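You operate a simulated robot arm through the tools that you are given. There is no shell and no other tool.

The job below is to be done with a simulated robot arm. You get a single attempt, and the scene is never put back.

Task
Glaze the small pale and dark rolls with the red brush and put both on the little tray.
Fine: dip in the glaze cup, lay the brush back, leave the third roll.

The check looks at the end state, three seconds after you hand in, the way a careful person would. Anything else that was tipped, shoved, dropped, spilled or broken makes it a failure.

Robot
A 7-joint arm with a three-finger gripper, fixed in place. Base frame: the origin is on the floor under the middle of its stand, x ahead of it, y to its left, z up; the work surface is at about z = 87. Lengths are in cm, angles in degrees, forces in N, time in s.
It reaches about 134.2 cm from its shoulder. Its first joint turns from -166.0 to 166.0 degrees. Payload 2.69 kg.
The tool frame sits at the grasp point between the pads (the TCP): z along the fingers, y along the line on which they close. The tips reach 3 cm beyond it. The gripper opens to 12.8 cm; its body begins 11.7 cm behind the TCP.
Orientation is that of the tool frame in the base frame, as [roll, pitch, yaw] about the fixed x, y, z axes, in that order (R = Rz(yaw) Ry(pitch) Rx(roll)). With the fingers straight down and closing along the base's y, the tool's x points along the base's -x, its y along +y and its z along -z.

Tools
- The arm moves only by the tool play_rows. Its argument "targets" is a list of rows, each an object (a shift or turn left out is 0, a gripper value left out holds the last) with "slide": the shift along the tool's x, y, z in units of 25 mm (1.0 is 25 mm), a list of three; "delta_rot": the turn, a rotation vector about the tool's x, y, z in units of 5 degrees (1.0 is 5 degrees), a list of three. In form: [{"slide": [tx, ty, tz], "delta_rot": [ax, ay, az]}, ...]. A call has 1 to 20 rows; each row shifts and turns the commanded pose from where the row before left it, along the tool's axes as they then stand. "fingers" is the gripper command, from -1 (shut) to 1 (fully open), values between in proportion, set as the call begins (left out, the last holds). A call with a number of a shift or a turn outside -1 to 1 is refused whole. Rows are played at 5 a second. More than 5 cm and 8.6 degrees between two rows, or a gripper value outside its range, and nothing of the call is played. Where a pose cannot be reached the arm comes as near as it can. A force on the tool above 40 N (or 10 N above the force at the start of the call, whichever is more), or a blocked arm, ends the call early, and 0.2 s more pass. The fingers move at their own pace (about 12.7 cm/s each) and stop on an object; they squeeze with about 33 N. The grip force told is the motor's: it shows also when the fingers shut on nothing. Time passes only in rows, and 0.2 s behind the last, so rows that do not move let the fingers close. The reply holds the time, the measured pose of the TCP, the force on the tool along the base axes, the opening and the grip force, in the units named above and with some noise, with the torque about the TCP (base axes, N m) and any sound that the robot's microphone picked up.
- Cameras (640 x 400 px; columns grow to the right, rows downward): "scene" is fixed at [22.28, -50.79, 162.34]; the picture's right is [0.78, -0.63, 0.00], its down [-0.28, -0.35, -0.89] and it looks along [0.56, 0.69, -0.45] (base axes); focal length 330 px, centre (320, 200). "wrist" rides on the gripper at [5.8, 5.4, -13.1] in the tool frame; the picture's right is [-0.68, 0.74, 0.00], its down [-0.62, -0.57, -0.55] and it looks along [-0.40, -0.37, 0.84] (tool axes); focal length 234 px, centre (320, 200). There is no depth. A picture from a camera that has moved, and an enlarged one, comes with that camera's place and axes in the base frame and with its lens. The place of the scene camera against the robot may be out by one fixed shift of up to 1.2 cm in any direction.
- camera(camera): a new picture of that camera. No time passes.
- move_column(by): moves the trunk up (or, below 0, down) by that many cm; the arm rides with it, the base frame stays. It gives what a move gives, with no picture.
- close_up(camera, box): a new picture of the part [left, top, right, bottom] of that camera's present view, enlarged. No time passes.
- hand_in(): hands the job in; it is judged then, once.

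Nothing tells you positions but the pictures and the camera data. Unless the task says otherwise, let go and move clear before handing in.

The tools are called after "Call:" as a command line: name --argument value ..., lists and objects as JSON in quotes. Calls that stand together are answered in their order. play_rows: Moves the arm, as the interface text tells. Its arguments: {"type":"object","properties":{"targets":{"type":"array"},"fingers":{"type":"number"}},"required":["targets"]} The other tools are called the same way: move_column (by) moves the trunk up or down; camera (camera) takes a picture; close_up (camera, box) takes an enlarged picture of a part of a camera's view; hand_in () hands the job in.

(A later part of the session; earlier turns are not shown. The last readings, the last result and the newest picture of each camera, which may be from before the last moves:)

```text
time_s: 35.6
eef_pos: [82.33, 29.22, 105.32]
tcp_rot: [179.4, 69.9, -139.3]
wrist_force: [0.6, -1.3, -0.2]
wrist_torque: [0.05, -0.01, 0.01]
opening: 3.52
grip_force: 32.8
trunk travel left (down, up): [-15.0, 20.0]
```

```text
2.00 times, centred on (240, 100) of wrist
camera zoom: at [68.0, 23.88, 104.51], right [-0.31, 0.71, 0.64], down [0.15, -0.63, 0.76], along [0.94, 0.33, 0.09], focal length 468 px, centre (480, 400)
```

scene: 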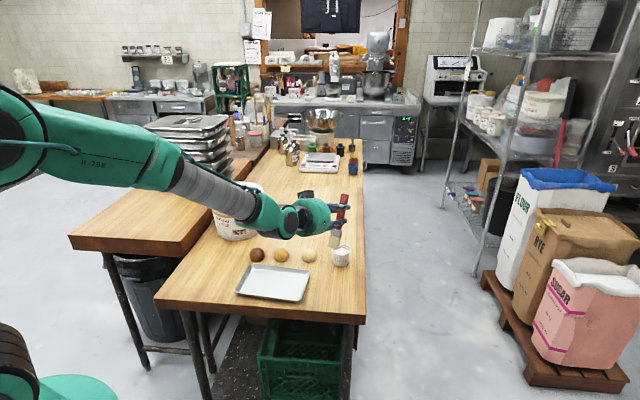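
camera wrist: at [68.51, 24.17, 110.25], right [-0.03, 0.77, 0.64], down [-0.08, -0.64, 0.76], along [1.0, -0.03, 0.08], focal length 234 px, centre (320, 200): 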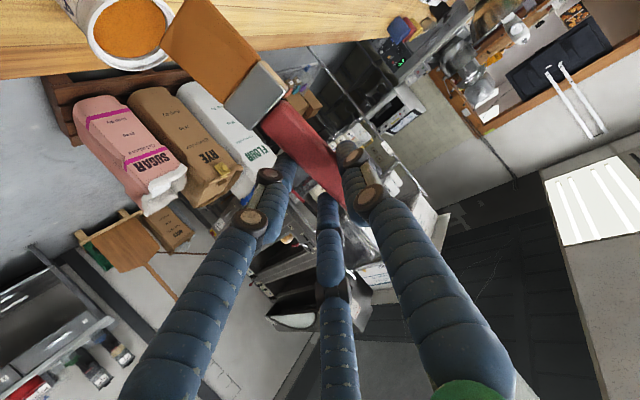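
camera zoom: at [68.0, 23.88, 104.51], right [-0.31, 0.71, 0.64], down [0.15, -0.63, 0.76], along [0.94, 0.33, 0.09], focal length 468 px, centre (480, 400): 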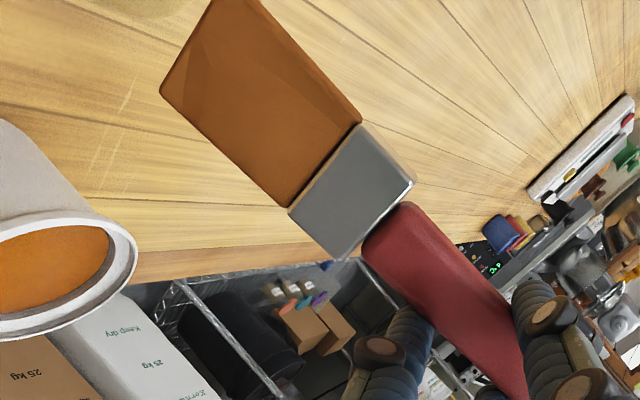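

The tip sits above the roll's centre line with about 1.2 cm to go. I'll lower in small steps and watch the force.

Call:
play_rows --targets '[{"slide": [0.15, 0, 0.055]}, {"slide": [0.15, 0, 0.055]}, {"slide": [0, 0, 0]}]'

Call:
close_up --camera "scene" --box '[280, 225, 340, 265]'

Call:
close_up --camera "wrist" --box '[80, 0, 400, 200]'

```text
time_s: 36.4
eef_pos: [82.24, 29.23, 104.74]
tcp_rot: [179.4, 69.9, -139.2]
wrist_force: [-0.2, 0.0, -1.0]
wrist_torque: [0.0, 0.02, -0.01]
opening: 3.52
grip_force: 33.2
trunk travel left (down, up): [-15.0, 20.0]
```

```text
10.00 times, centred on (310, 245) of scene
camera zoom: at [22.28, -50.79, 162.34], right [0.78, -0.63, 0.0], down [-0.28, -0.35, -0.89], along [0.56, 0.69, -0.45], focal length 3301 px, centre (420, -250)
```

zoom: 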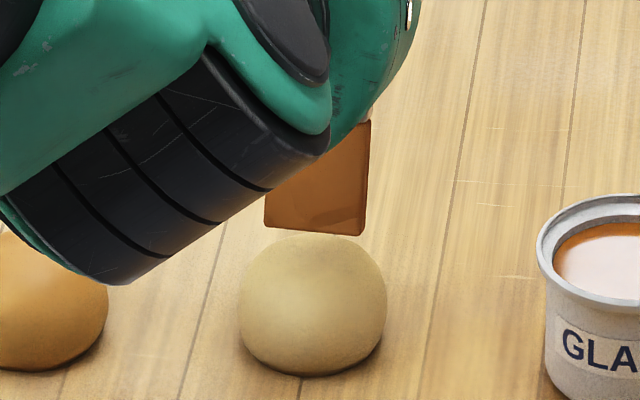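

```text
2.00 times, centred on (240, 100) of wrist
camera zoom: at [67.85, 23.87, 103.7], right [-0.31, 0.71, 0.64], down [0.15, -0.63, 0.76], along [0.94, 0.33, 0.09], focal length 468 px, centre (480, 400)
```

zoom: 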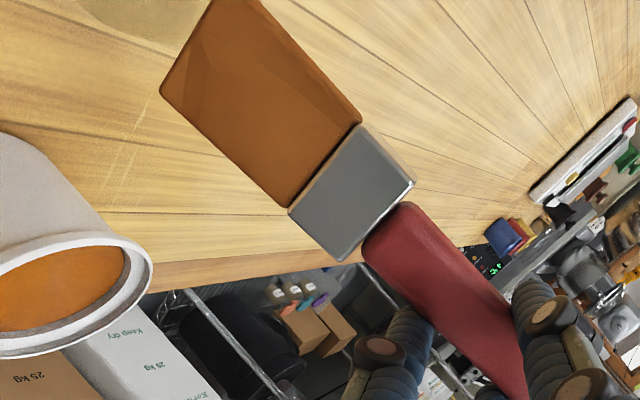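

I want to verify the roll's position in the wrist view before touching it.

Call:
close_up --camera "wrist" --box '[100, 0, 260, 100]'

Call:
close_up --camera "scene" --box '[294, 235, 330, 259]'

```text
4.00 times, centred on (180, 50) of wrist
camera zoom: at [67.85, 23.87, 103.7], right [-0.31, 0.71, 0.64], down [0.15, -0.63, 0.76], along [0.94, 0.33, 0.09], focal length 937 px, centre (880, 800)
```

zoom: 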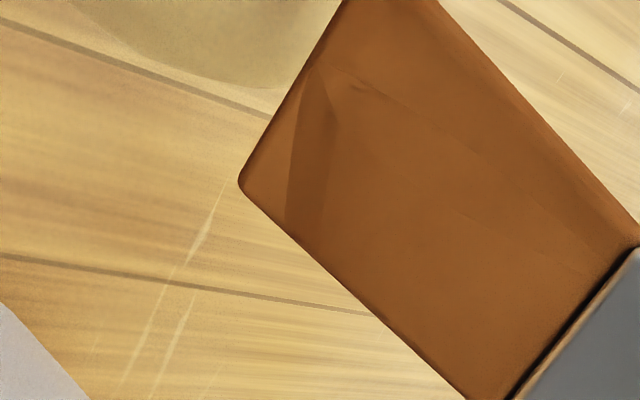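

```text
16.00 times, centred on (312, 247) of scene
camera zoom: at [22.28, -50.79, 162.34], right [0.78, -0.63, 0.0], down [-0.28, -0.35, -0.89], along [0.56, 0.69, -0.45], focal length 5281 px, centre (448, -552)
```

zoom: 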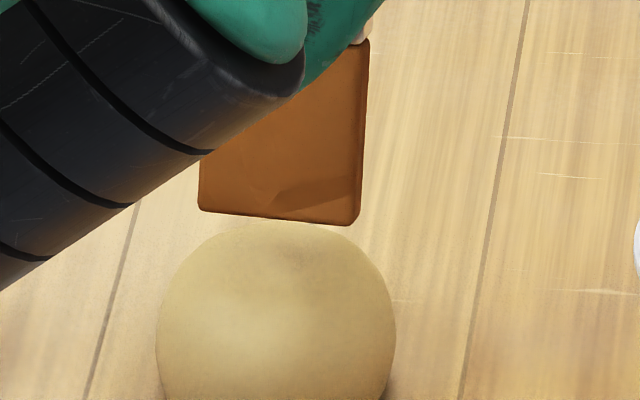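

The roll is where expected, centred under the tip. I'll go down in two small steps.

Call:
play_rows --targets '[{"slide": [0.113, 0, 0.041]}, {"slide": [0, 0, 0]}]'

Call:
play_rows --targets '[{"slide": [0.075, 0, 0.027]}, {"slide": [0, 0, 0]}]'

Call:
close_up --camera "scene" --box '[290, 230, 338, 262]'

Call:
close_up --camera "wrist" --box '[100, 0, 260, 100]'

```text
time_s: 37.0
eef_pos: [82.25, 29.25, 104.46]
tcp_rot: [179.4, 70.0, -139.4]
wrist_force: [-0.4, 0.1, -0.2]
wrist_torque: [0.03, -0.01, -0.04]
opening: 3.52
grip_force: 33.1
trunk travel left (down, up): [-15.0, 20.0]
```

```text
time_s: 37.6
eef_pos: [82.18, 29.13, 104.21]
tcp_rot: [179.5, 69.9, -139.2]
wrist_force: [0.2, 0.0, -0.1]
wrist_torque: [0.0, -0.02, -0.02]
opening: 3.53
grip_force: 33.0
trunk travel left (down, up): [-15.0, 20.0]
```

```text
12.50 times, centred on (314, 246) of scene
camera zoom: at [22.28, -50.79, 162.34], right [0.78, -0.63, 0.0], down [-0.28, -0.35, -0.89], along [0.56, 0.69, -0.45], focal length 4126 px, centre (395, -375)
```

zoom: 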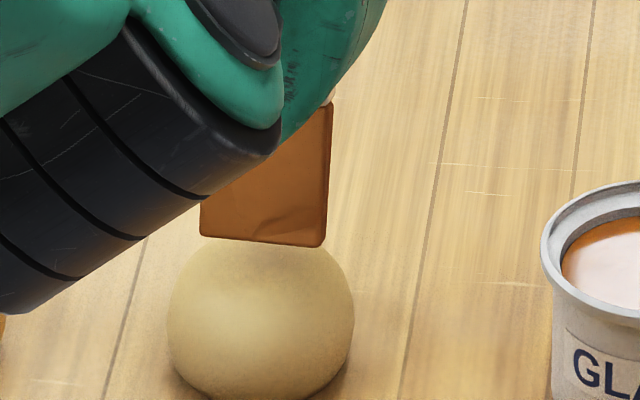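

```text
4.00 times, centred on (180, 50) of wrist
camera zoom: at [67.82, 23.85, 103.21], right [-0.31, 0.71, 0.64], down [0.15, -0.63, 0.77], along [0.94, 0.33, 0.09], focal length 937 px, centre (880, 800)
```

zoom: 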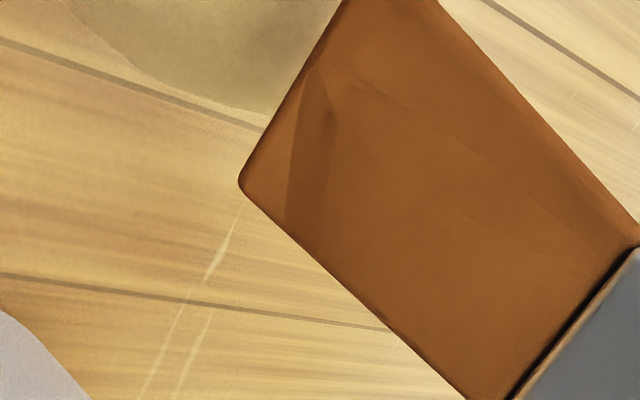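

Still no contact force, and the shadow shows the tip is nearly touching. I'll continue down.

Call:
play_rows --targets '[{"slide": [0.094, 0, 0.034]}, {"slide": [0, 0, 0]}]'

Call:
close_up --camera "scene" --box '[290, 230, 338, 262]'

Call:
play_rows --targets '[{"slide": [0.094, 0, 0.034]}, {"slide": [0, 0, 0]}]'

Call:
close_up --camera "scene" --box '[290, 230, 338, 262]'

```text
time_s: 38.2
eef_pos: [82.09, 29.3, 103.94]
tcp_rot: [179.5, 70.0, -139.3]
wrist_force: [0.2, -0.3, -0.1]
wrist_torque: [-0.02, 0.0, -0.01]
opening: 3.51
grip_force: 33.2
trunk travel left (down, up): [-15.0, 20.0]
```

```text
12.50 times, centred on (314, 246) of scene
camera zoom: at [22.28, -50.79, 162.34], right [0.78, -0.63, 0.0], down [-0.28, -0.35, -0.89], along [0.56, 0.69, -0.45], focal length 4126 px, centre (395, -375)
```

zoom: 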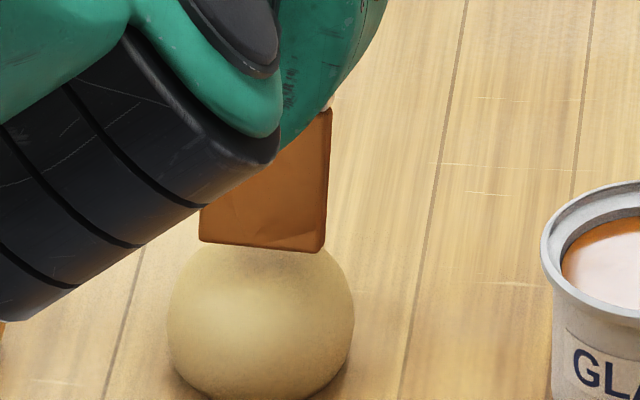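

```text
time_s: 38.8
eef_pos: [82.2, 29.3, 103.78]
tcp_rot: [179.5, 69.9, -139.3]
wrist_force: [0.2, 0.4, 0.0]
wrist_torque: [-0.01, 0.0, 0.0]
opening: 3.51
grip_force: 32.8
trunk travel left (down, up): [-15.0, 20.0]
```

```text
12.50 times, centred on (314, 246) of scene
camera zoom: at [22.28, -50.79, 162.34], right [0.78, -0.63, 0.0], down [-0.28, -0.35, -0.89], along [0.56, 0.69, -0.45], focal length 4126 px, centre (395, -375)
```

zoom: 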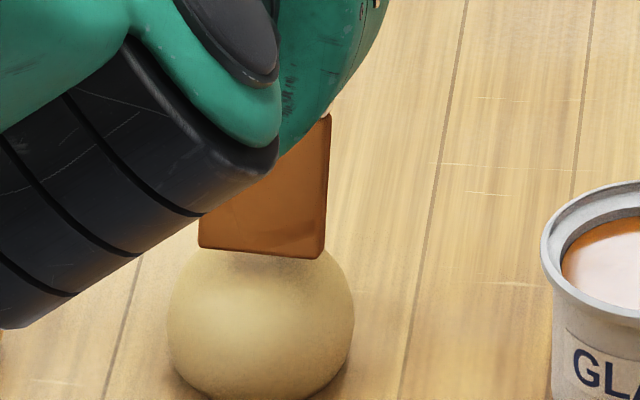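

Call:
play_rows --targets '[{"slide": [0.075, 0, 0.027]}, {"slide": [0, 0, 0]}]'

Call:
close_up --camera "scene" --box '[294, 235, 330, 259]'

Call:
close_up --camera "wrist" --box '[100, 0, 260, 100]'

```text
time_s: 39.4
eef_pos: [82.19, 29.25, 103.55]
tcp_rot: [179.5, 69.9, -139.2]
wrist_force: [0.4, 0.1, 0.3]
wrist_torque: [0.0, -0.01, 0.01]
opening: 3.52
grip_force: 32.8
trunk travel left (down, up): [-15.0, 20.0]
```

```text
16.00 times, centred on (312, 247) of scene
camera zoom: at [22.28, -50.79, 162.34], right [0.78, -0.63, 0.0], down [-0.28, -0.35, -0.89], along [0.56, 0.69, -0.45], focal length 5281 px, centre (448, -552)
```

zoom: 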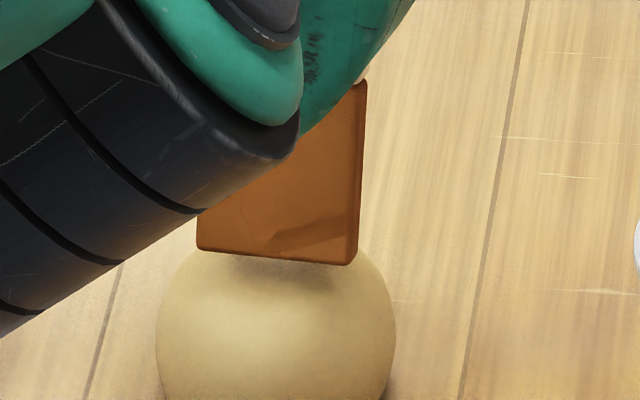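

```text
4.00 times, centred on (180, 50) of wrist
camera zoom: at [67.86, 23.98, 102.58], right [-0.31, 0.71, 0.64], down [0.15, -0.63, 0.77], along [0.94, 0.33, 0.09], focal length 937 px, centre (880, 800)
```

zoom: 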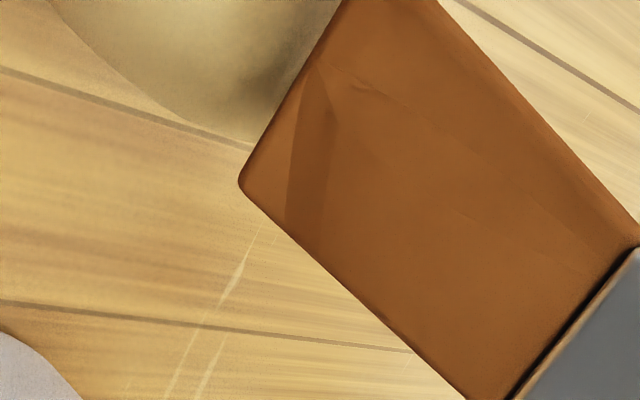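

The contact shadow is now right at the tip. One more small step down, checking force and colour.

Call:
play_rows --targets '[{"slide": [0.075, 0, 0.027]}, {"slide": [0, 0, 0]}]'

Call:
close_up --camera "scene" --box '[294, 235, 330, 259]'

Call:
close_up --camera "wrist" --box '[100, 0, 260, 100]'

```text
time_s: 40.0
eef_pos: [82.26, 29.2, 103.3]
tcp_rot: [179.4, 69.8, -139.3]
wrist_force: [-0.3, -0.6, -0.3]
wrist_torque: [0.03, 0.0, 0.04]
opening: 3.53
grip_force: 33.4
trunk travel left (down, up): [-15.0, 20.0]
```

```text
16.00 times, centred on (312, 247) of scene
camera zoom: at [22.28, -50.79, 162.34], right [0.78, -0.63, 0.0], down [-0.28, -0.35, -0.89], along [0.56, 0.69, -0.45], focal length 5281 px, centre (448, -552)
```

zoom: 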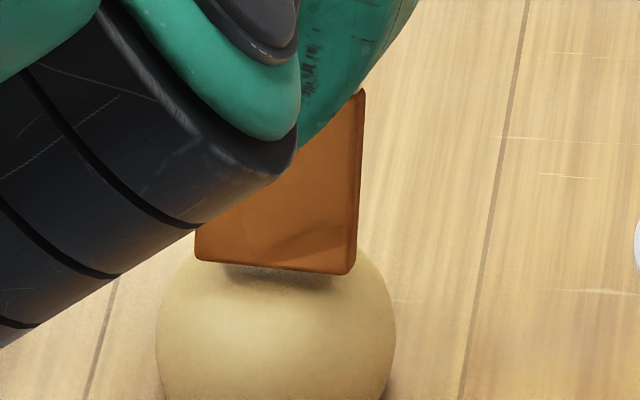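

```text
4.00 times, centred on (180, 50) of wrist
camera zoom: at [67.81, 23.98, 102.33], right [-0.31, 0.71, 0.64], down [0.15, -0.63, 0.76], along [0.94, 0.33, 0.09], focal length 937 px, centre (880, 800)
```

zoom: 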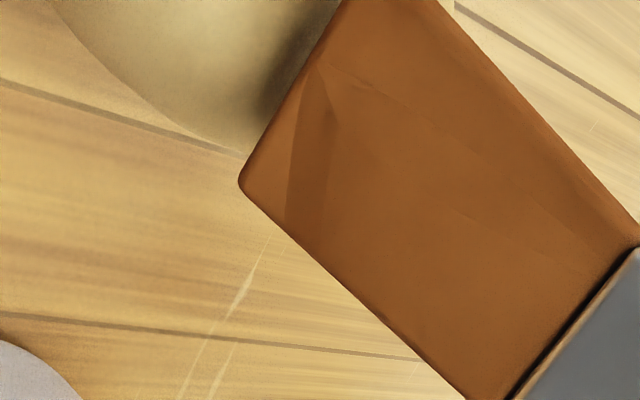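

Call:
play_rows --targets '[{"slide": [0.075, 0, 0.027]}, {"slide": [0, 0, 0]}, {"slide": [0, 0, 0]}]'

Call:
close_up --camera "scene" --box '[294, 235, 330, 259]'

Call:
close_up --camera "wrist" --box '[100, 0, 260, 100]'

```text
time_s: 40.8
eef_pos: [82.19, 29.29, 103.16]
tcp_rot: [179.5, 69.8, -139.3]
wrist_force: [-0.3, 0.7, -0.1]
wrist_torque: [-0.01, -0.01, -0.05]
opening: 3.52
grip_force: 33.2
trunk travel left (down, up): [-15.0, 20.0]
```

```text
16.00 times, centred on (312, 247) of scene
camera zoom: at [22.28, -50.79, 162.34], right [0.78, -0.63, 0.0], down [-0.28, -0.35, -0.89], along [0.56, 0.69, -0.45], focal length 5281 px, centre (448, -552)
```

zoom: 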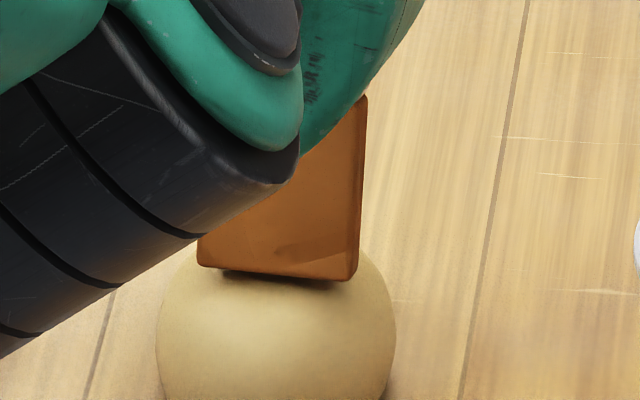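

```text
4.00 times, centred on (180, 50) of wrist
camera zoom: at [67.86, 23.97, 102.14], right [-0.31, 0.71, 0.64], down [0.15, -0.63, 0.76], along [0.94, 0.33, 0.09], focal length 937 px, centre (880, 800)
```

zoom: 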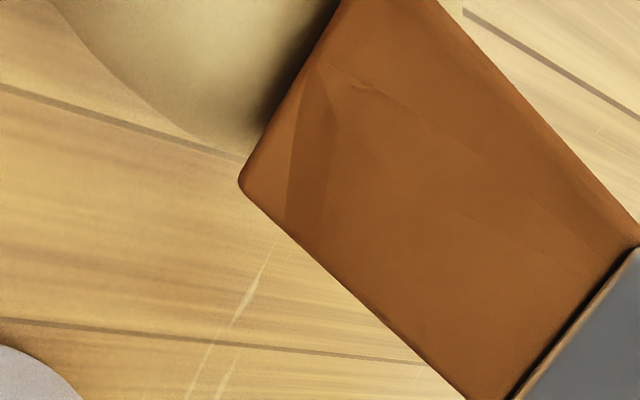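

By my refit the roll's top is nearer z = 91.0, so contact is imminent. One more small step.

Call:
play_rows --targets '[{"slide": [0.075, 0, 0.027]}, {"slide": [0, 0, 0]}, {"slide": [0, 0, 0]}]'

Call:
close_up --camera "scene" --box '[294, 235, 330, 259]'

Call:
close_up --camera "wrist" --box '[100, 0, 260, 100]'

```text
time_s: 41.6
eef_pos: [82.22, 29.38, 103.05]
tcp_rot: [179.6, 70.0, -139.2]
wrist_force: [1.0, 0.0, 10.7]
wrist_torque: [-0.03, 0.04, 0.0]
opening: 3.53
grip_force: 33.2
trunk travel left (down, up): [-15.0, 20.0]
```

```text
16.00 times, centred on (312, 247) of scene
camera zoom: at [22.28, -50.79, 162.34], right [0.78, -0.63, 0.0], down [-0.28, -0.35, -0.89], along [0.56, 0.69, -0.45], focal length 5281 px, centre (448, -552)
```

zoom: 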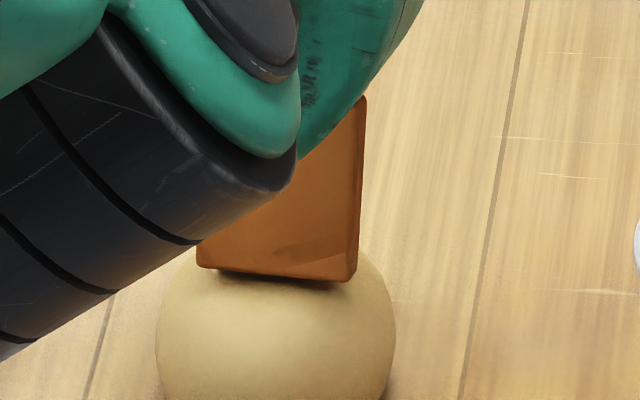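

```text
4.00 times, centred on (180, 50) of wrist
camera zoom: at [67.84, 24.0, 102.06], right [-0.31, 0.71, 0.64], down [0.14, -0.63, 0.76], along [0.94, 0.33, 0.09], focal length 937 px, centre (880, 800)
```

zoom: 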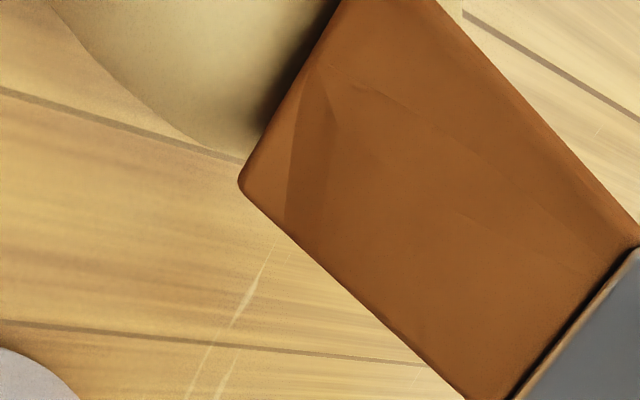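

The brush is touching the roll with about 10 N. I'll ease off a touch and make a short, light stroke forward along the top.

Call:
play_rows --targets '[{"slide": [-0.02, 0, -0.007]}, {"slide": [-0.041, 0, 0.113]}, {"slide": [-0.0335, 0, 0.1157]}, {"slide": [-0.022, 0, 0.12]}, {"slide": [0, 0, 0]}]'

Call:
close_up --camera "scene" --box '[284, 225, 332, 257]'

Call:
close_up --camera "wrist" --box '[100, 0, 260, 100]'

```text
time_s: 42.8
eef_pos: [82.71, 29.85, 102.98]
tcp_rot: [179.5, 69.8, -139.3]
wrist_force: [-0.8, -1.9, 12.9]
wrist_torque: [-0.35, 0.33, 0.04]
opening: 3.51
grip_force: 33.2
trunk travel left (down, up): [-15.0, 20.0]
```

```text
12.50 times, centred on (308, 241) of scene
camera zoom: at [22.28, -50.79, 162.34], right [0.78, -0.63, 0.0], down [-0.28, -0.35, -0.89], along [0.56, 0.69, -0.45], focal length 4126 px, centre (470, -312)
```

zoom: 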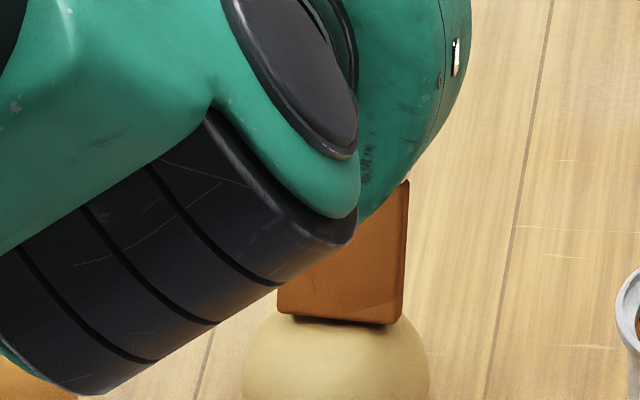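

```text
4.00 times, centred on (180, 50) of wrist
camera zoom: at [68.41, 24.58, 102.04], right [-0.31, 0.71, 0.64], down [0.15, -0.63, 0.76], along [0.94, 0.33, 0.09], focal length 937 px, centre (880, 800)
```

zoom: 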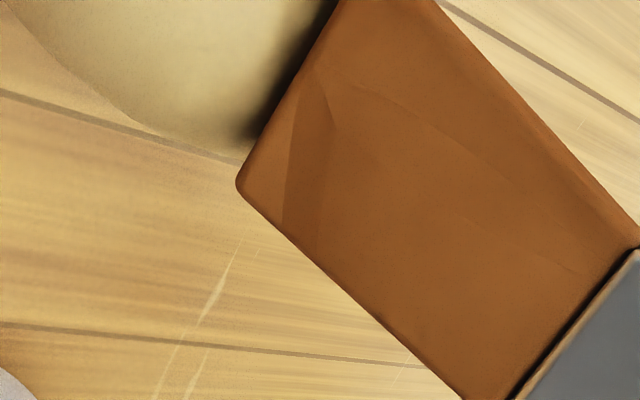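

There was contact at about 13 N, but I see no colour change yet. I'll lift clear and look at the roll.

Call:
play_rows --targets '[{"slide": [-0.2, 0, -0.073]}, {"slide": [-0.4, 0, -0.146]}, {"slide": [-0.4, 0, -0.146]}, {"slide": [-0.4, 0, -0.146]}, {"slide": [0, 0, 0]}]'

Call:
close_up --camera "scene" --box '[270, 215, 350, 265]'

Call:
close_up --camera "wrist" --box '[100, 0, 260, 100]'

```text
time_s: 44.0
eef_pos: [82.89, 30.05, 106.57]
tcp_rot: [179.4, 69.8, -139.3]
wrist_force: [-0.2, -0.9, -0.3]
wrist_torque: [-0.01, 0.01, -0.03]
opening: 3.55
grip_force: 32.5
trunk travel left (down, up): [-15.0, 20.0]
```

```text
8.00 times, centred on (310, 240) of scene
camera zoom: at [22.28, -50.79, 162.34], right [0.78, -0.63, 0.0], down [-0.28, -0.35, -0.89], along [0.56, 0.69, -0.45], focal length 2640 px, centre (400, -120)
```

zoom: 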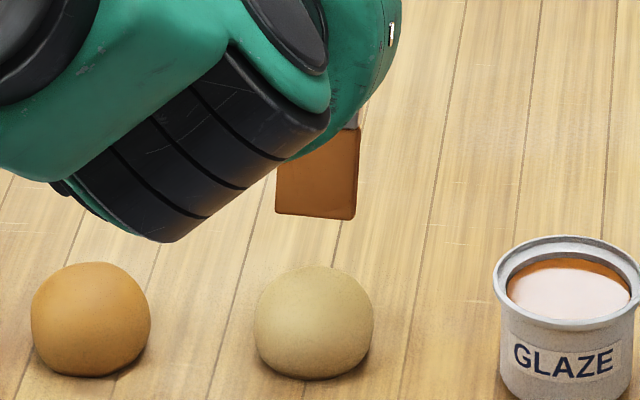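

```text
4.00 times, centred on (180, 50) of wrist
camera zoom: at [68.46, 24.6, 105.65], right [-0.31, 0.71, 0.64], down [0.15, -0.63, 0.76], along [0.94, 0.33, 0.09], focal length 937 px, centre (880, 800)
```

zoom: 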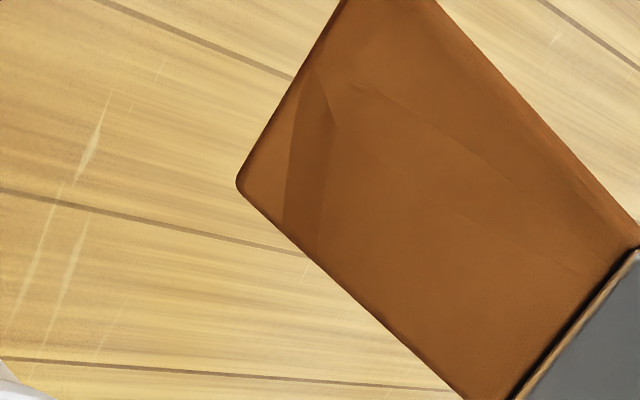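

The roll looks slightly different, but it's in the gripper's shadow. I'll move aside toward the cup, which I need for re-dipping anyway, and compare it in the open.

Call:
play_rows --targets '[{"slide": [-0.4, -0.7, 0.0]}, {"slide": [-0.4, -0.7, 0.0]}, {"slide": [0, -0.9, 0.0]}, {"slide": [0, -0.9, 0.0]}, {"slide": [0, 0, 0]}]'

Call:
close_up --camera "scene" --box '[240, 230, 320, 280]'

Call:
close_up --camera "scene" --box '[220, 200, 380, 300]'

Call:
camera --camera "wrist"

```text
time_s: 45.2
eef_pos: [88.68, 24.54, 108.65]
tcp_rot: [179.5, 69.8, -139.2]
wrist_force: [0.4, -1.0, -0.3]
wrist_torque: [0.0, 0.0, 0.02]
opening: 3.5
grip_force: 33.3
trunk travel left (down, up): [-15.0, 20.0]
```

```text
8.00 times, centred on (280, 255) of scene
camera zoom: at [22.28, -50.79, 162.34], right [0.78, -0.63, 0.0], down [-0.28, -0.35, -0.89], along [0.56, 0.69, -0.45], focal length 2640 px, centre (640, -240)
```

zoom: 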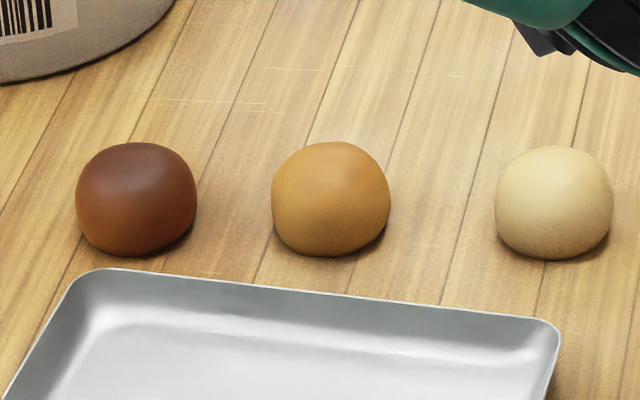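

```text
4.00 times, centred on (300, 250) of scene
camera zoom: at [22.28, -50.79, 162.34], right [0.78, -0.63, 0.0], down [-0.28, -0.35, -0.89], along [0.56, 0.69, -0.45], focal length 1320 px, centre (400, 0)
```

zoom: 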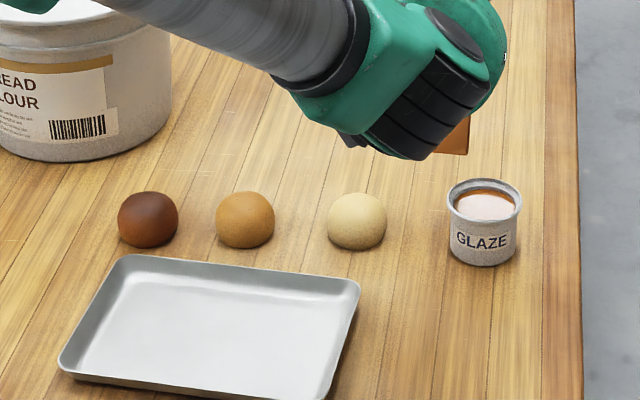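

```text
taken
camera wrist: at [74.31, 19.05, 107.65], right [-0.31, 0.71, 0.64], down [0.15, -0.63, 0.76], along [0.94, 0.33, 0.09], focal length 234 px, centre (320, 200)
```

wrist: 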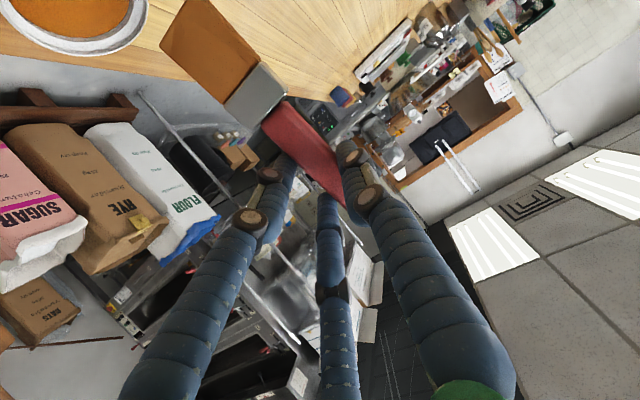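

The pale roll looks unchanged and is still in place, so one short touch wasn't enough. I'll go back and make longer, light strokes over its top.

Call:
play_rows --targets '[{"slide": [0.08, 0.792, -0.218]}, {"slide": [0.08, 0.792, -0.218]}, {"slide": [0.08, 0.792, -0.218]}, {"slide": [0.08, 0.792, -0.218]}, {"slide": [0.5, 0, 0.183]}, {"slide": [0.5, 0, 0.183]}, {"slide": [0.5, 0, 0.183]}, {"slide": [0, 0, 0]}]'

```text
time_s: 47.0
eef_pos: [81.55, 28.72, 104.44]
tcp_rot: [179.4, 69.9, -139.4]
wrist_force: [-0.3, 0.2, 0.2]
wrist_torque: [0.0, 0.03, 0.02]
opening: 3.53
grip_force: 32.6
trunk travel left (down, up): [-15.0, 20.0]
```

Call:
play_rows --targets '[{"slide": [0.188, 0, 0.069]}, {"slide": [0.188, 0, 0.069]}, {"slide": [0.188, 0, 0.069]}, {"slide": [-0.096, 0, 0.1353]}, {"slide": [-0.0761, 0, 0.1426]}, {"slide": [-0.0547, 0, 0.1504]}, {"slide": [-0.0333, 0, 0.1582]}, {"slide": [-0.0134, 0, 0.1655]}, {"slide": [0, 0, 0.1705]}, {"slide": [0, 0, 0.1705]}, {"slide": [0, 0, 0]}]'

Call:
close_up --camera "scene" --box '[270, 215, 350, 265]'

Call:
close_up --camera "wrist" --box '[100, 0, 260, 100]'

```text
time_s: 49.4
eef_pos: [83.84, 30.61, 102.91]
tcp_rot: [179.7, 70.1, -139.0]
wrist_force: [0.4, -1.6, 15.3]
wrist_torque: [-0.14, 0.17, 0.04]
opening: 3.53
grip_force: 32.9
trunk travel left (down, up): [-15.0, 20.0]
```

```text
8.00 times, centred on (310, 240) of scene
camera zoom: at [22.28, -50.79, 162.34], right [0.78, -0.63, 0.0], down [-0.28, -0.35, -0.89], along [0.56, 0.69, -0.45], focal length 2640 px, centre (400, -120)
```

zoom: 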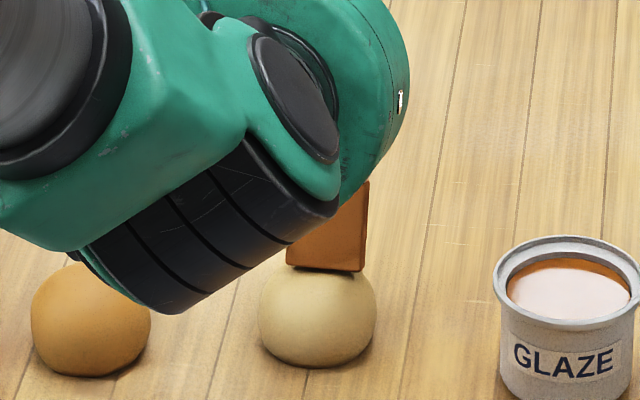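

```text
4.00 times, centred on (180, 50) of wrist
camera zoom: at [69.43, 25.28, 101.97], right [-0.31, 0.7, 0.64], down [0.14, -0.63, 0.76], along [0.94, 0.33, 0.09], focal length 937 px, centre (880, 800)
```

zoom: 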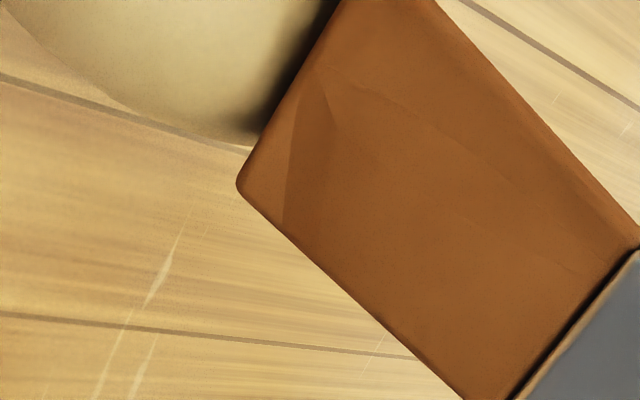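

The roll slid forward slightly and the press is at 15 N, which is more than I want. I'll lift off and look.

Call:
play_rows --targets '[{"slide": [-0.2, 0, -0.073]}, {"slide": [-0.4, 0, -0.146]}, {"slide": [-0.5, 0, -0.18]}, {"slide": [-0.5, 0, -0.18]}, {"slide": [0, -0.9, 0]}, {"slide": [0, -0.9, 0]}, {"slide": [0, -0.9, 0]}, {"slide": [0, 0, 0]}]'

Call:
close_up --camera "scene" --box '[240, 225, 320, 275]'

Call:
close_up --camera "scene" --box '[290, 235, 330, 260]'

```text
time_s: 51.2
eef_pos: [88.28, 25.56, 107.04]
tcp_rot: [179.5, 69.9, -139.3]
wrist_force: [1.5, -0.5, -0.6]
wrist_torque: [0.02, -0.01, 0.06]
opening: 3.53
grip_force: 33.2
trunk travel left (down, up): [-15.0, 20.0]
```

```text
8.00 times, centred on (280, 250) of scene
camera zoom: at [22.28, -50.79, 162.34], right [0.78, -0.63, 0.0], down [-0.28, -0.35, -0.89], along [0.56, 0.69, -0.45], focal length 2640 px, centre (640, -200)
```

zoom: 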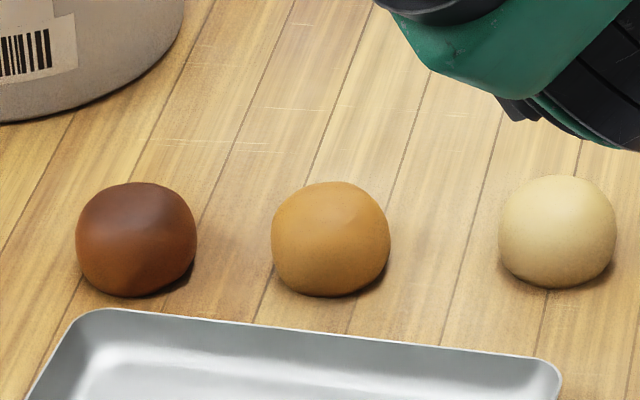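

```text
16.00 times, centred on (310, 248) of scene
camera zoom: at [22.28, -50.79, 162.34], right [0.78, -0.63, 0.0], down [-0.28, -0.35, -0.89], along [0.56, 0.69, -0.45], focal length 5281 px, centre (480, -560)
```

zoom: 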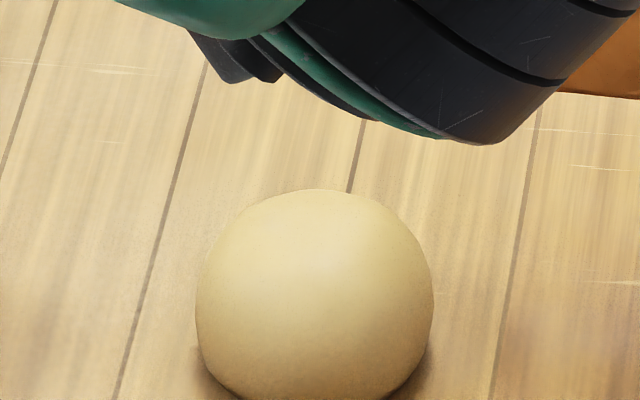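

There's no colour change yet. I'll use a flatter 45° angle so the bristles lie on the crust more naturally, and use lighter strokes so the roll stays put.

Call:
play_rows --targets '[{"delta_rot": [0, 1, 0]}, {"delta_rot": [0, 1, 0]}, {"delta_rot": [0, 1, 0]}, {"delta_rot": [0, 1, 0]}, {"delta_rot": [0, 1, 0]}, {"slide": [-0.29, 0.69, 0.29]}, {"slide": [-0.29, 0.69, 0.29]}, {"slide": [-0.29, 0.69, 0.29]}, {"slide": [-0.29, 0.69, 0.29]}, {"slide": [0.34, 0, 0.34]}, {"slide": [0.34, 0, 0.34]}, {"slide": [0.34, 0, 0.34]}, {"slide": [0, 0, 0]}]'

Call:
close_up --camera "scene" --box '[280, 200, 360, 265]'

Call:
camera --camera "wrist"

```text
time_s: 54.0
eef_pos: [86.66, 33.48, 103.17]
tcp_rot: [179.9, 44.8, -139.0]
wrist_force: [0.4, -0.1, -0.2]
wrist_torque: [-0.01, 0.0, -0.01]
opening: 3.53
grip_force: 33.1
trunk travel left (down, up): [-15.0, 20.0]
```

```text
6.15 times, centred on (320, 232) of scene
camera zoom: at [22.28, -50.79, 162.34], right [0.78, -0.63, 0.0], down [-0.28, -0.35, -0.89], along [0.56, 0.69, -0.45], focal length 2031 px, centre (320, 0)
```

zoom: 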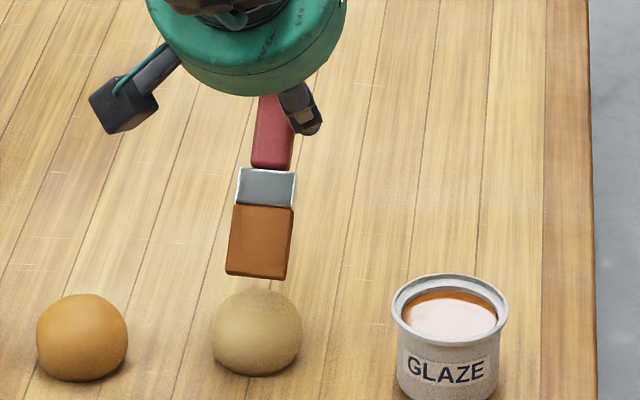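

```text
taken
camera wrist: at [73.1, 28.77, 108.34], right [-0.12, 0.87, 0.48], down [0.41, -0.39, 0.82], along [0.9, 0.3, -0.31], focal length 234 px, centre (320, 200)
```

wrist: 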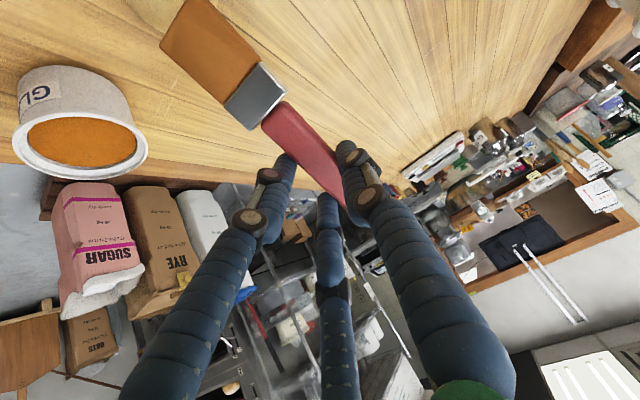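

This view is much clearer, with the brush directly above the pale roll. I'll lower to light contact.

Call:
play_rows --targets '[{"slide": [0.113, 0, 0.113]}, {"slide": [0.113, 0, 0.113]}, {"slide": [0.057, 0, 0.057]}, {"slide": [0, 0, 0]}]'

Call:
close_up --camera "scene" --box '[290, 220, 340, 255]'

```text
time_s: 55.0
eef_pos: [86.77, 33.43, 102.23]
tcp_rot: [179.8, 44.9, -139.0]
wrist_force: [0.2, -0.1, 0.4]
wrist_torque: [0.0, 0.02, 0.01]
opening: 3.51
grip_force: 33.9
trunk travel left (down, up): [-15.0, 20.0]
```

```text
11.43 times, centred on (315, 238) of scene
camera zoom: at [22.28, -50.79, 162.34], right [0.78, -0.63, 0.0], down [-0.28, -0.35, -0.89], along [0.56, 0.69, -0.45], focal length 3772 px, centre (377, -229)
```

zoom: 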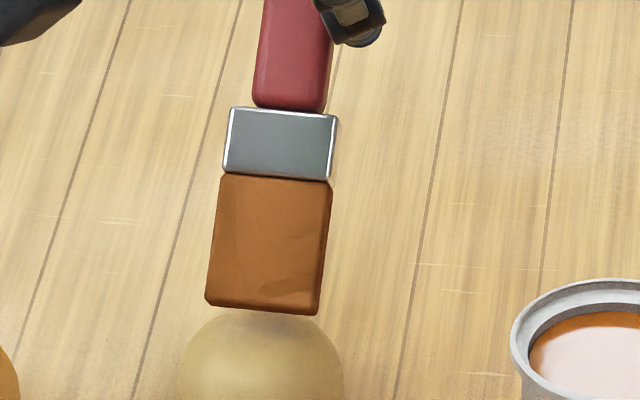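

Call:
play_rows --targets '[{"slide": [0.085, 0, 0.085]}, {"slide": [0, 0, 0]}]'

Call:
play_rows --targets '[{"slide": [0.04, 0, 0.04]}, {"slide": [0, 0, 0]}]'

Call:
close_up --camera "scene" --box '[290, 225, 340, 260]'

```text
time_s: 55.6
eef_pos: [86.85, 33.44, 101.95]
tcp_rot: [179.7, 45.0, -139.2]
wrist_force: [0.3, -0.2, -1.5]
wrist_torque: [-0.02, 0.04, -0.02]
opening: 3.53
grip_force: 33.4
trunk travel left (down, up): [-15.0, 20.0]
```

```text
time_s: 56.2
eef_pos: [86.86, 33.4, 101.86]
tcp_rot: [179.7, 44.9, -138.9]
wrist_force: [-0.7, 0.4, -0.6]
wrist_torque: [0.02, 0.02, 0.02]
opening: 3.52
grip_force: 33.3
trunk travel left (down, up): [-15.0, 20.0]
```

```text
11.43 times, centred on (315, 242) of scene
camera zoom: at [22.28, -50.79, 162.34], right [0.78, -0.63, 0.0], down [-0.28, -0.35, -0.89], along [0.56, 0.69, -0.45], focal length 3772 px, centre (377, -286)
```

zoom: 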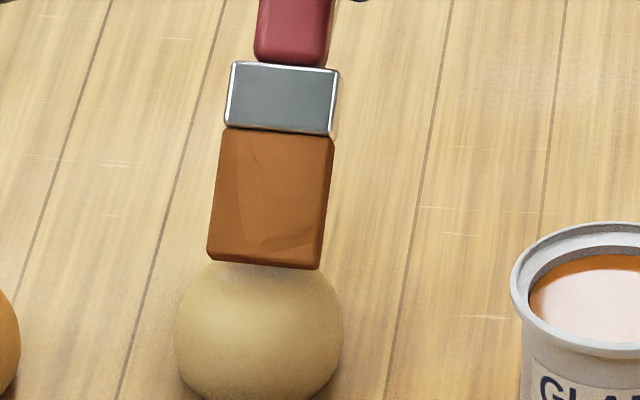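

Call:
play_rows --targets '[{"slide": [0.04, 0, 0.04]}, {"slide": [0, 0, 0]}]'

Call:
play_rows --targets '[{"slide": [0.04, 0, 0.04]}, {"slide": [0, 0, 0]}]'

Call:
play_rows --targets '[{"slide": [0.04, 0, 0.04]}, {"slide": [0, 0, 0]}]'

Call:
close_up --camera "scene" --box '[290, 225, 340, 260]'

```text
time_s: 56.8
eef_pos: [86.88, 33.3, 101.77]
tcp_rot: [179.9, 44.9, -139.0]
wrist_force: [0.1, -1.1, 0.6]
wrist_torque: [0.01, -0.02, -0.01]
opening: 3.54
grip_force: 32.1
trunk travel left (down, up): [-15.0, 20.0]
```

```text
time_s: 57.4
eef_pos: [86.68, 33.3, 101.65]
tcp_rot: [179.7, 44.9, -139.0]
wrist_force: [-0.6, -0.3, 0.6]
wrist_torque: [-0.02, 0.04, -0.01]
opening: 3.53
grip_force: 33.2
trunk travel left (down, up): [-15.0, 20.0]
```

```text
time_s: 58.0
eef_pos: [86.81, 33.37, 101.5]
tcp_rot: [179.8, 44.9, -138.9]
wrist_force: [-0.2, -0.6, -0.2]
wrist_torque: [0.0, 0.02, 0.04]
opening: 3.53
grip_force: 32.2
trunk travel left (down, up): [-15.0, 20.0]
```

```text
11.43 times, centred on (315, 242) of scene
camera zoom: at [22.28, -50.79, 162.34], right [0.78, -0.63, 0.0], down [-0.28, -0.35, -0.89], along [0.56, 0.69, -0.45], focal length 3772 px, centre (377, -286)
```

zoom: 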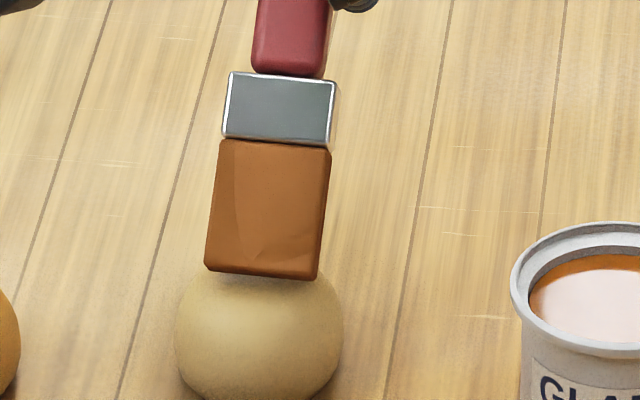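

Call:
play_rows --targets '[{"slide": [0.03, 0, 0.03]}, {"slide": [0, 0, 0]}]'

Call:
play_rows --targets '[{"slide": [0.03, 0, 0.03]}, {"slide": [0, 0, 0]}]'

Call:
play_rows --targets '[{"slide": [0.03, 0, 0.03]}, {"slide": [0, 0, 0]}]'

Call:
close_up --camera "scene" --box '[290, 225, 340, 260]'

```text
time_s: 58.6
eef_pos: [86.72, 33.44, 101.38]
tcp_rot: [179.9, 44.8, -139.0]
wrist_force: [-0.1, -0.2, 0.9]
wrist_torque: [-0.09, 0.07, -0.01]
opening: 3.51
grip_force: 33.4
trunk travel left (down, up): [-15.0, 20.0]
```

```text
time_s: 59.2
eef_pos: [86.81, 33.46, 101.46]
tcp_rot: [179.8, 45.1, -139.0]
wrist_force: [-0.3, 0.1, 8.2]
wrist_torque: [-0.32, 0.41, 0.02]
opening: 3.55
grip_force: 33.0
trunk travel left (down, up): [-15.0, 20.0]
```

```text
time_s: 59.8
eef_pos: [86.81, 33.39, 101.37]
tcp_rot: [179.9, 45.0, -139.0]
wrist_force: [0.2, -0.4, 15.4]
wrist_torque: [-0.47, 0.67, 0.08]
opening: 3.52
grip_force: 32.7
trunk travel left (down, up): [-15.0, 20.0]
```

```text
11.43 times, centred on (315, 242) of scene
camera zoom: at [22.28, -50.79, 162.34], right [0.78, -0.63, 0.0], down [-0.28, -0.35, -0.89], along [0.56, 0.69, -0.45], focal length 3772 px, centre (377, -286)
```

zoom: 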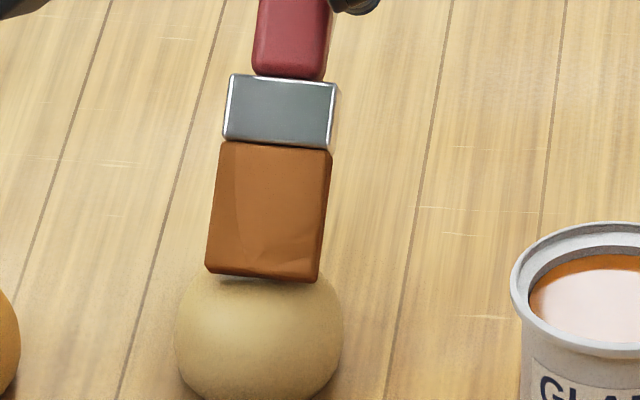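

Contact is at about 15 N. I'll ease off to a light press and make several back-and-forth strokes.

Call:
play_rows --targets '[{"slide": [-0.038, 0, -0.038]}, {"slide": [-0.099, 0, 0.099]}, {"slide": [-0.099, 0, 0.099]}, {"slide": [0.099, 0, -0.099]}, {"slide": [0.099, 0, -0.099]}, {"slide": [0.099, 0, -0.099]}, {"slide": [0.099, 0, -0.099]}, {"slide": [-0.099, 0, 0.099]}, {"slide": [-0.099, 0, 0.099]}, {"slide": [-0.099, 0, 0.099]}, {"slide": [-0.099, 0, 0.099]}, {"slide": [0.099, 0, -0.099]}, {"slide": [0.099, 0, -0.099]}, {"slide": [0, 0, 0]}]'

Call:
close_up --camera "scene" --box '[290, 225, 340, 260]'

```text
time_s: 62.8
eef_pos: [86.75, 33.34, 101.27]
tcp_rot: [179.8, 44.9, -139.1]
wrist_force: [0.1, 0.5, -0.7]
wrist_torque: [0.0, -0.04, 0.0]
opening: 3.52
grip_force: 32.9
trunk travel left (down, up): [-15.0, 20.0]
```

```text
11.43 times, centred on (315, 242) of scene
camera zoom: at [22.28, -50.79, 162.34], right [0.78, -0.63, 0.0], down [-0.28, -0.35, -0.89], along [0.56, 0.69, -0.45], focal length 3772 px, centre (377, -286)
```

zoom: 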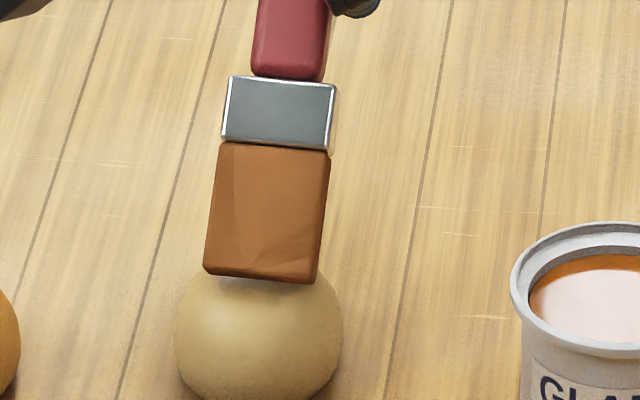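

Call:
camera --camera "wrist"

Call:
close_up --camera "wrist" --box '[120, 0, 440, 200]'

Call:
close_up --camera "scene" --box '[230, 180, 390, 280]'

```text
taken
camera wrist: at [73.08, 28.64, 106.46], right [-0.12, 0.87, 0.48], down [0.41, -0.4, 0.82], along [0.9, 0.3, -0.31], focal length 234 px, centre (320, 200)
```

wrist: 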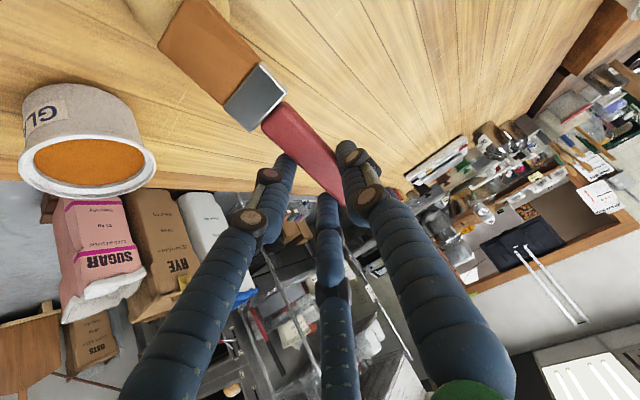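

```text
2.00 times, centred on (280, 100) of wrist
camera zoom: at [73.08, 28.64, 106.46], right [-0.12, 0.87, 0.48], down [0.41, -0.4, 0.82], along [0.9, 0.3, -0.31], focal length 468 px, centre (400, 400)
```

zoom: 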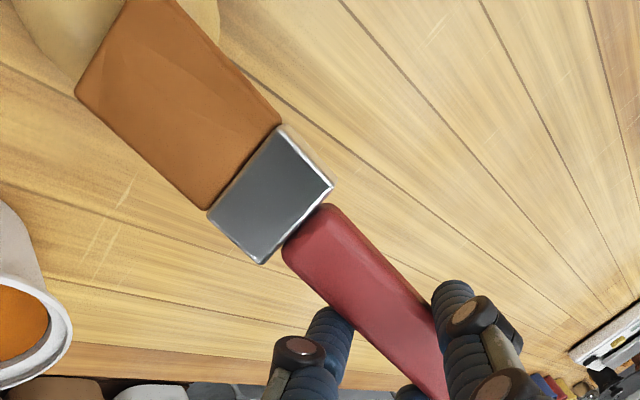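

```text
4.00 times, centred on (310, 230) of scene
camera zoom: at [22.28, -50.79, 162.34], right [0.78, -0.63, 0.0], down [-0.28, -0.35, -0.89], along [0.56, 0.69, -0.45], focal length 1320 px, centre (360, 80)
```

zoom: 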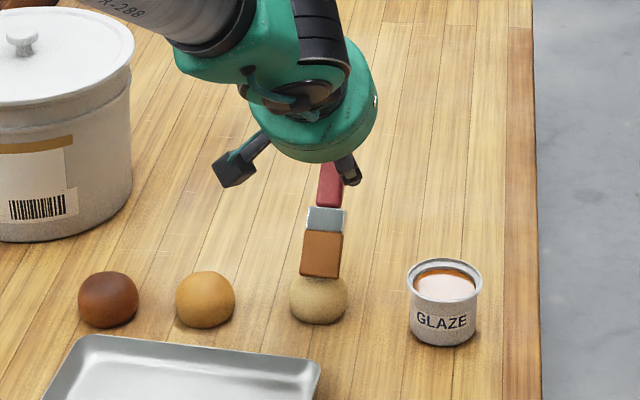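

The bristles are still loaded and the roll hasn't moved. I'll find light contact again and then make curved outward strokes over the crown.

Call:
play_rows --targets '[{"slide": [0.03, 0, 0.03]}, {"slide": [0, 0, 0]}]'

Call:
play_rows --targets '[{"slide": [0.02, 0, 0.02]}, {"slide": [0, 0, 0]}]'

```text
time_s: 63.4
eef_pos: [86.83, 33.49, 101.15]
tcp_rot: [179.8, 45.1, -139.0]
wrist_force: [-1.4, -1.1, 4.3]
wrist_torque: [-0.21, 0.24, 0.03]
opening: 3.54
grip_force: 33.0
trunk travel left (down, up): [-15.0, 20.0]
```

```text
time_s: 64.0
eef_pos: [86.81, 33.24, 101.21]
tcp_rot: [179.8, 45.1, -138.9]
wrist_force: [0.5, -0.6, 11.9]
wrist_torque: [-0.49, 0.6, 0.01]
opening: 3.5
grip_force: 33.3
trunk travel left (down, up): [-15.0, 20.0]
```

Call:
play_rows --targets '[{"slide": [-0.0226, 0, -0.0226]}, {"slide": [-0.113, 0, 0.113]}, {"slide": [-0.099, 0, 0.127]}, {"slide": [-0.085, 0, 0.141]}, {"slide": [-0.059, 0, 0.167]}, {"slide": [-0.031, 0, 0.139]}, {"slide": [0, 0, 0]}]'

Call:
close_up --camera "scene" --box '[290, 225, 340, 260]'

```text
time_s: 65.6
eef_pos: [88.05, 34.62, 100.61]
tcp_rot: [179.7, 44.9, -139.0]
wrist_force: [-1.8, -2.8, 8.5]
wrist_torque: [-0.57, 0.7, 0.06]
opening: 3.51
grip_force: 33.3
trunk travel left (down, up): [-15.0, 20.0]
```

```text
11.43 times, centred on (315, 242) of scene
camera zoom: at [22.28, -50.79, 162.34], right [0.78, -0.63, 0.0], down [-0.28, -0.35, -0.89], along [0.56, 0.69, -0.45], focal length 3772 px, centre (377, -286)
```

zoom: 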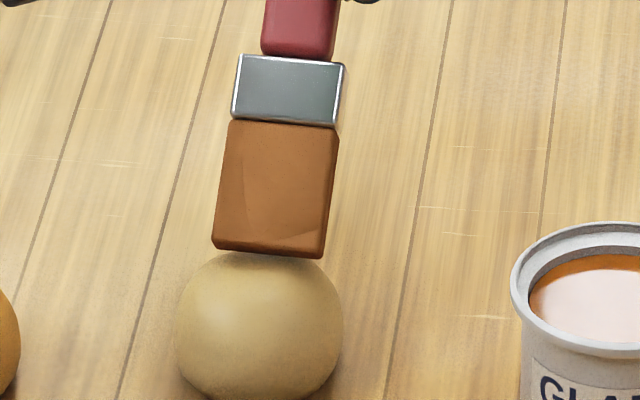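

The stroke tracked the crust well at about 8 N. Next is an outward stroke over the near side.

Call:
play_rows --targets '[{"slide": [-0.226, 0, -0.226]}, {"slide": [0.24, 0, -0.24]}, {"slide": [0.24, 0, -0.24]}, {"slide": [0.076, 0, 0.076]}, {"slide": [0.1215, 0, -0.1045]}, {"slide": [0.1365, 0, -0.0895]}, {"slide": [0.1543, 0, -0.0717]}, {"slide": [0.1752, 0, -0.0508]}, {"slide": [0, 0, 0]}]'

Call:
close_up --camera "scene" --box '[290, 225, 340, 260]'

```text
time_s: 67.6
eef_pos: [85.66, 32.47, 100.66]
tcp_rot: [179.6, 44.9, -139.0]
wrist_force: [-0.4, -0.6, -0.8]
wrist_torque: [-0.01, 0.0, 0.03]
opening: 3.5
grip_force: 33.3
trunk travel left (down, up): [-15.0, 20.0]
```

```text
11.43 times, centred on (315, 242) of scene
camera zoom: at [22.28, -50.79, 162.34], right [0.78, -0.63, 0.0], down [-0.28, -0.35, -0.89], along [0.56, 0.69, -0.45], focal length 3772 px, centre (377, -286)
```

zoom: 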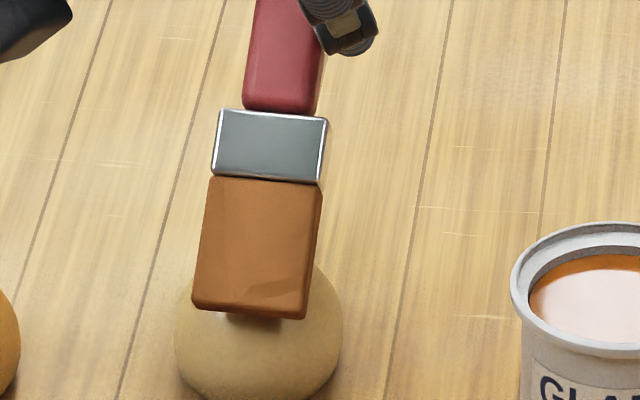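

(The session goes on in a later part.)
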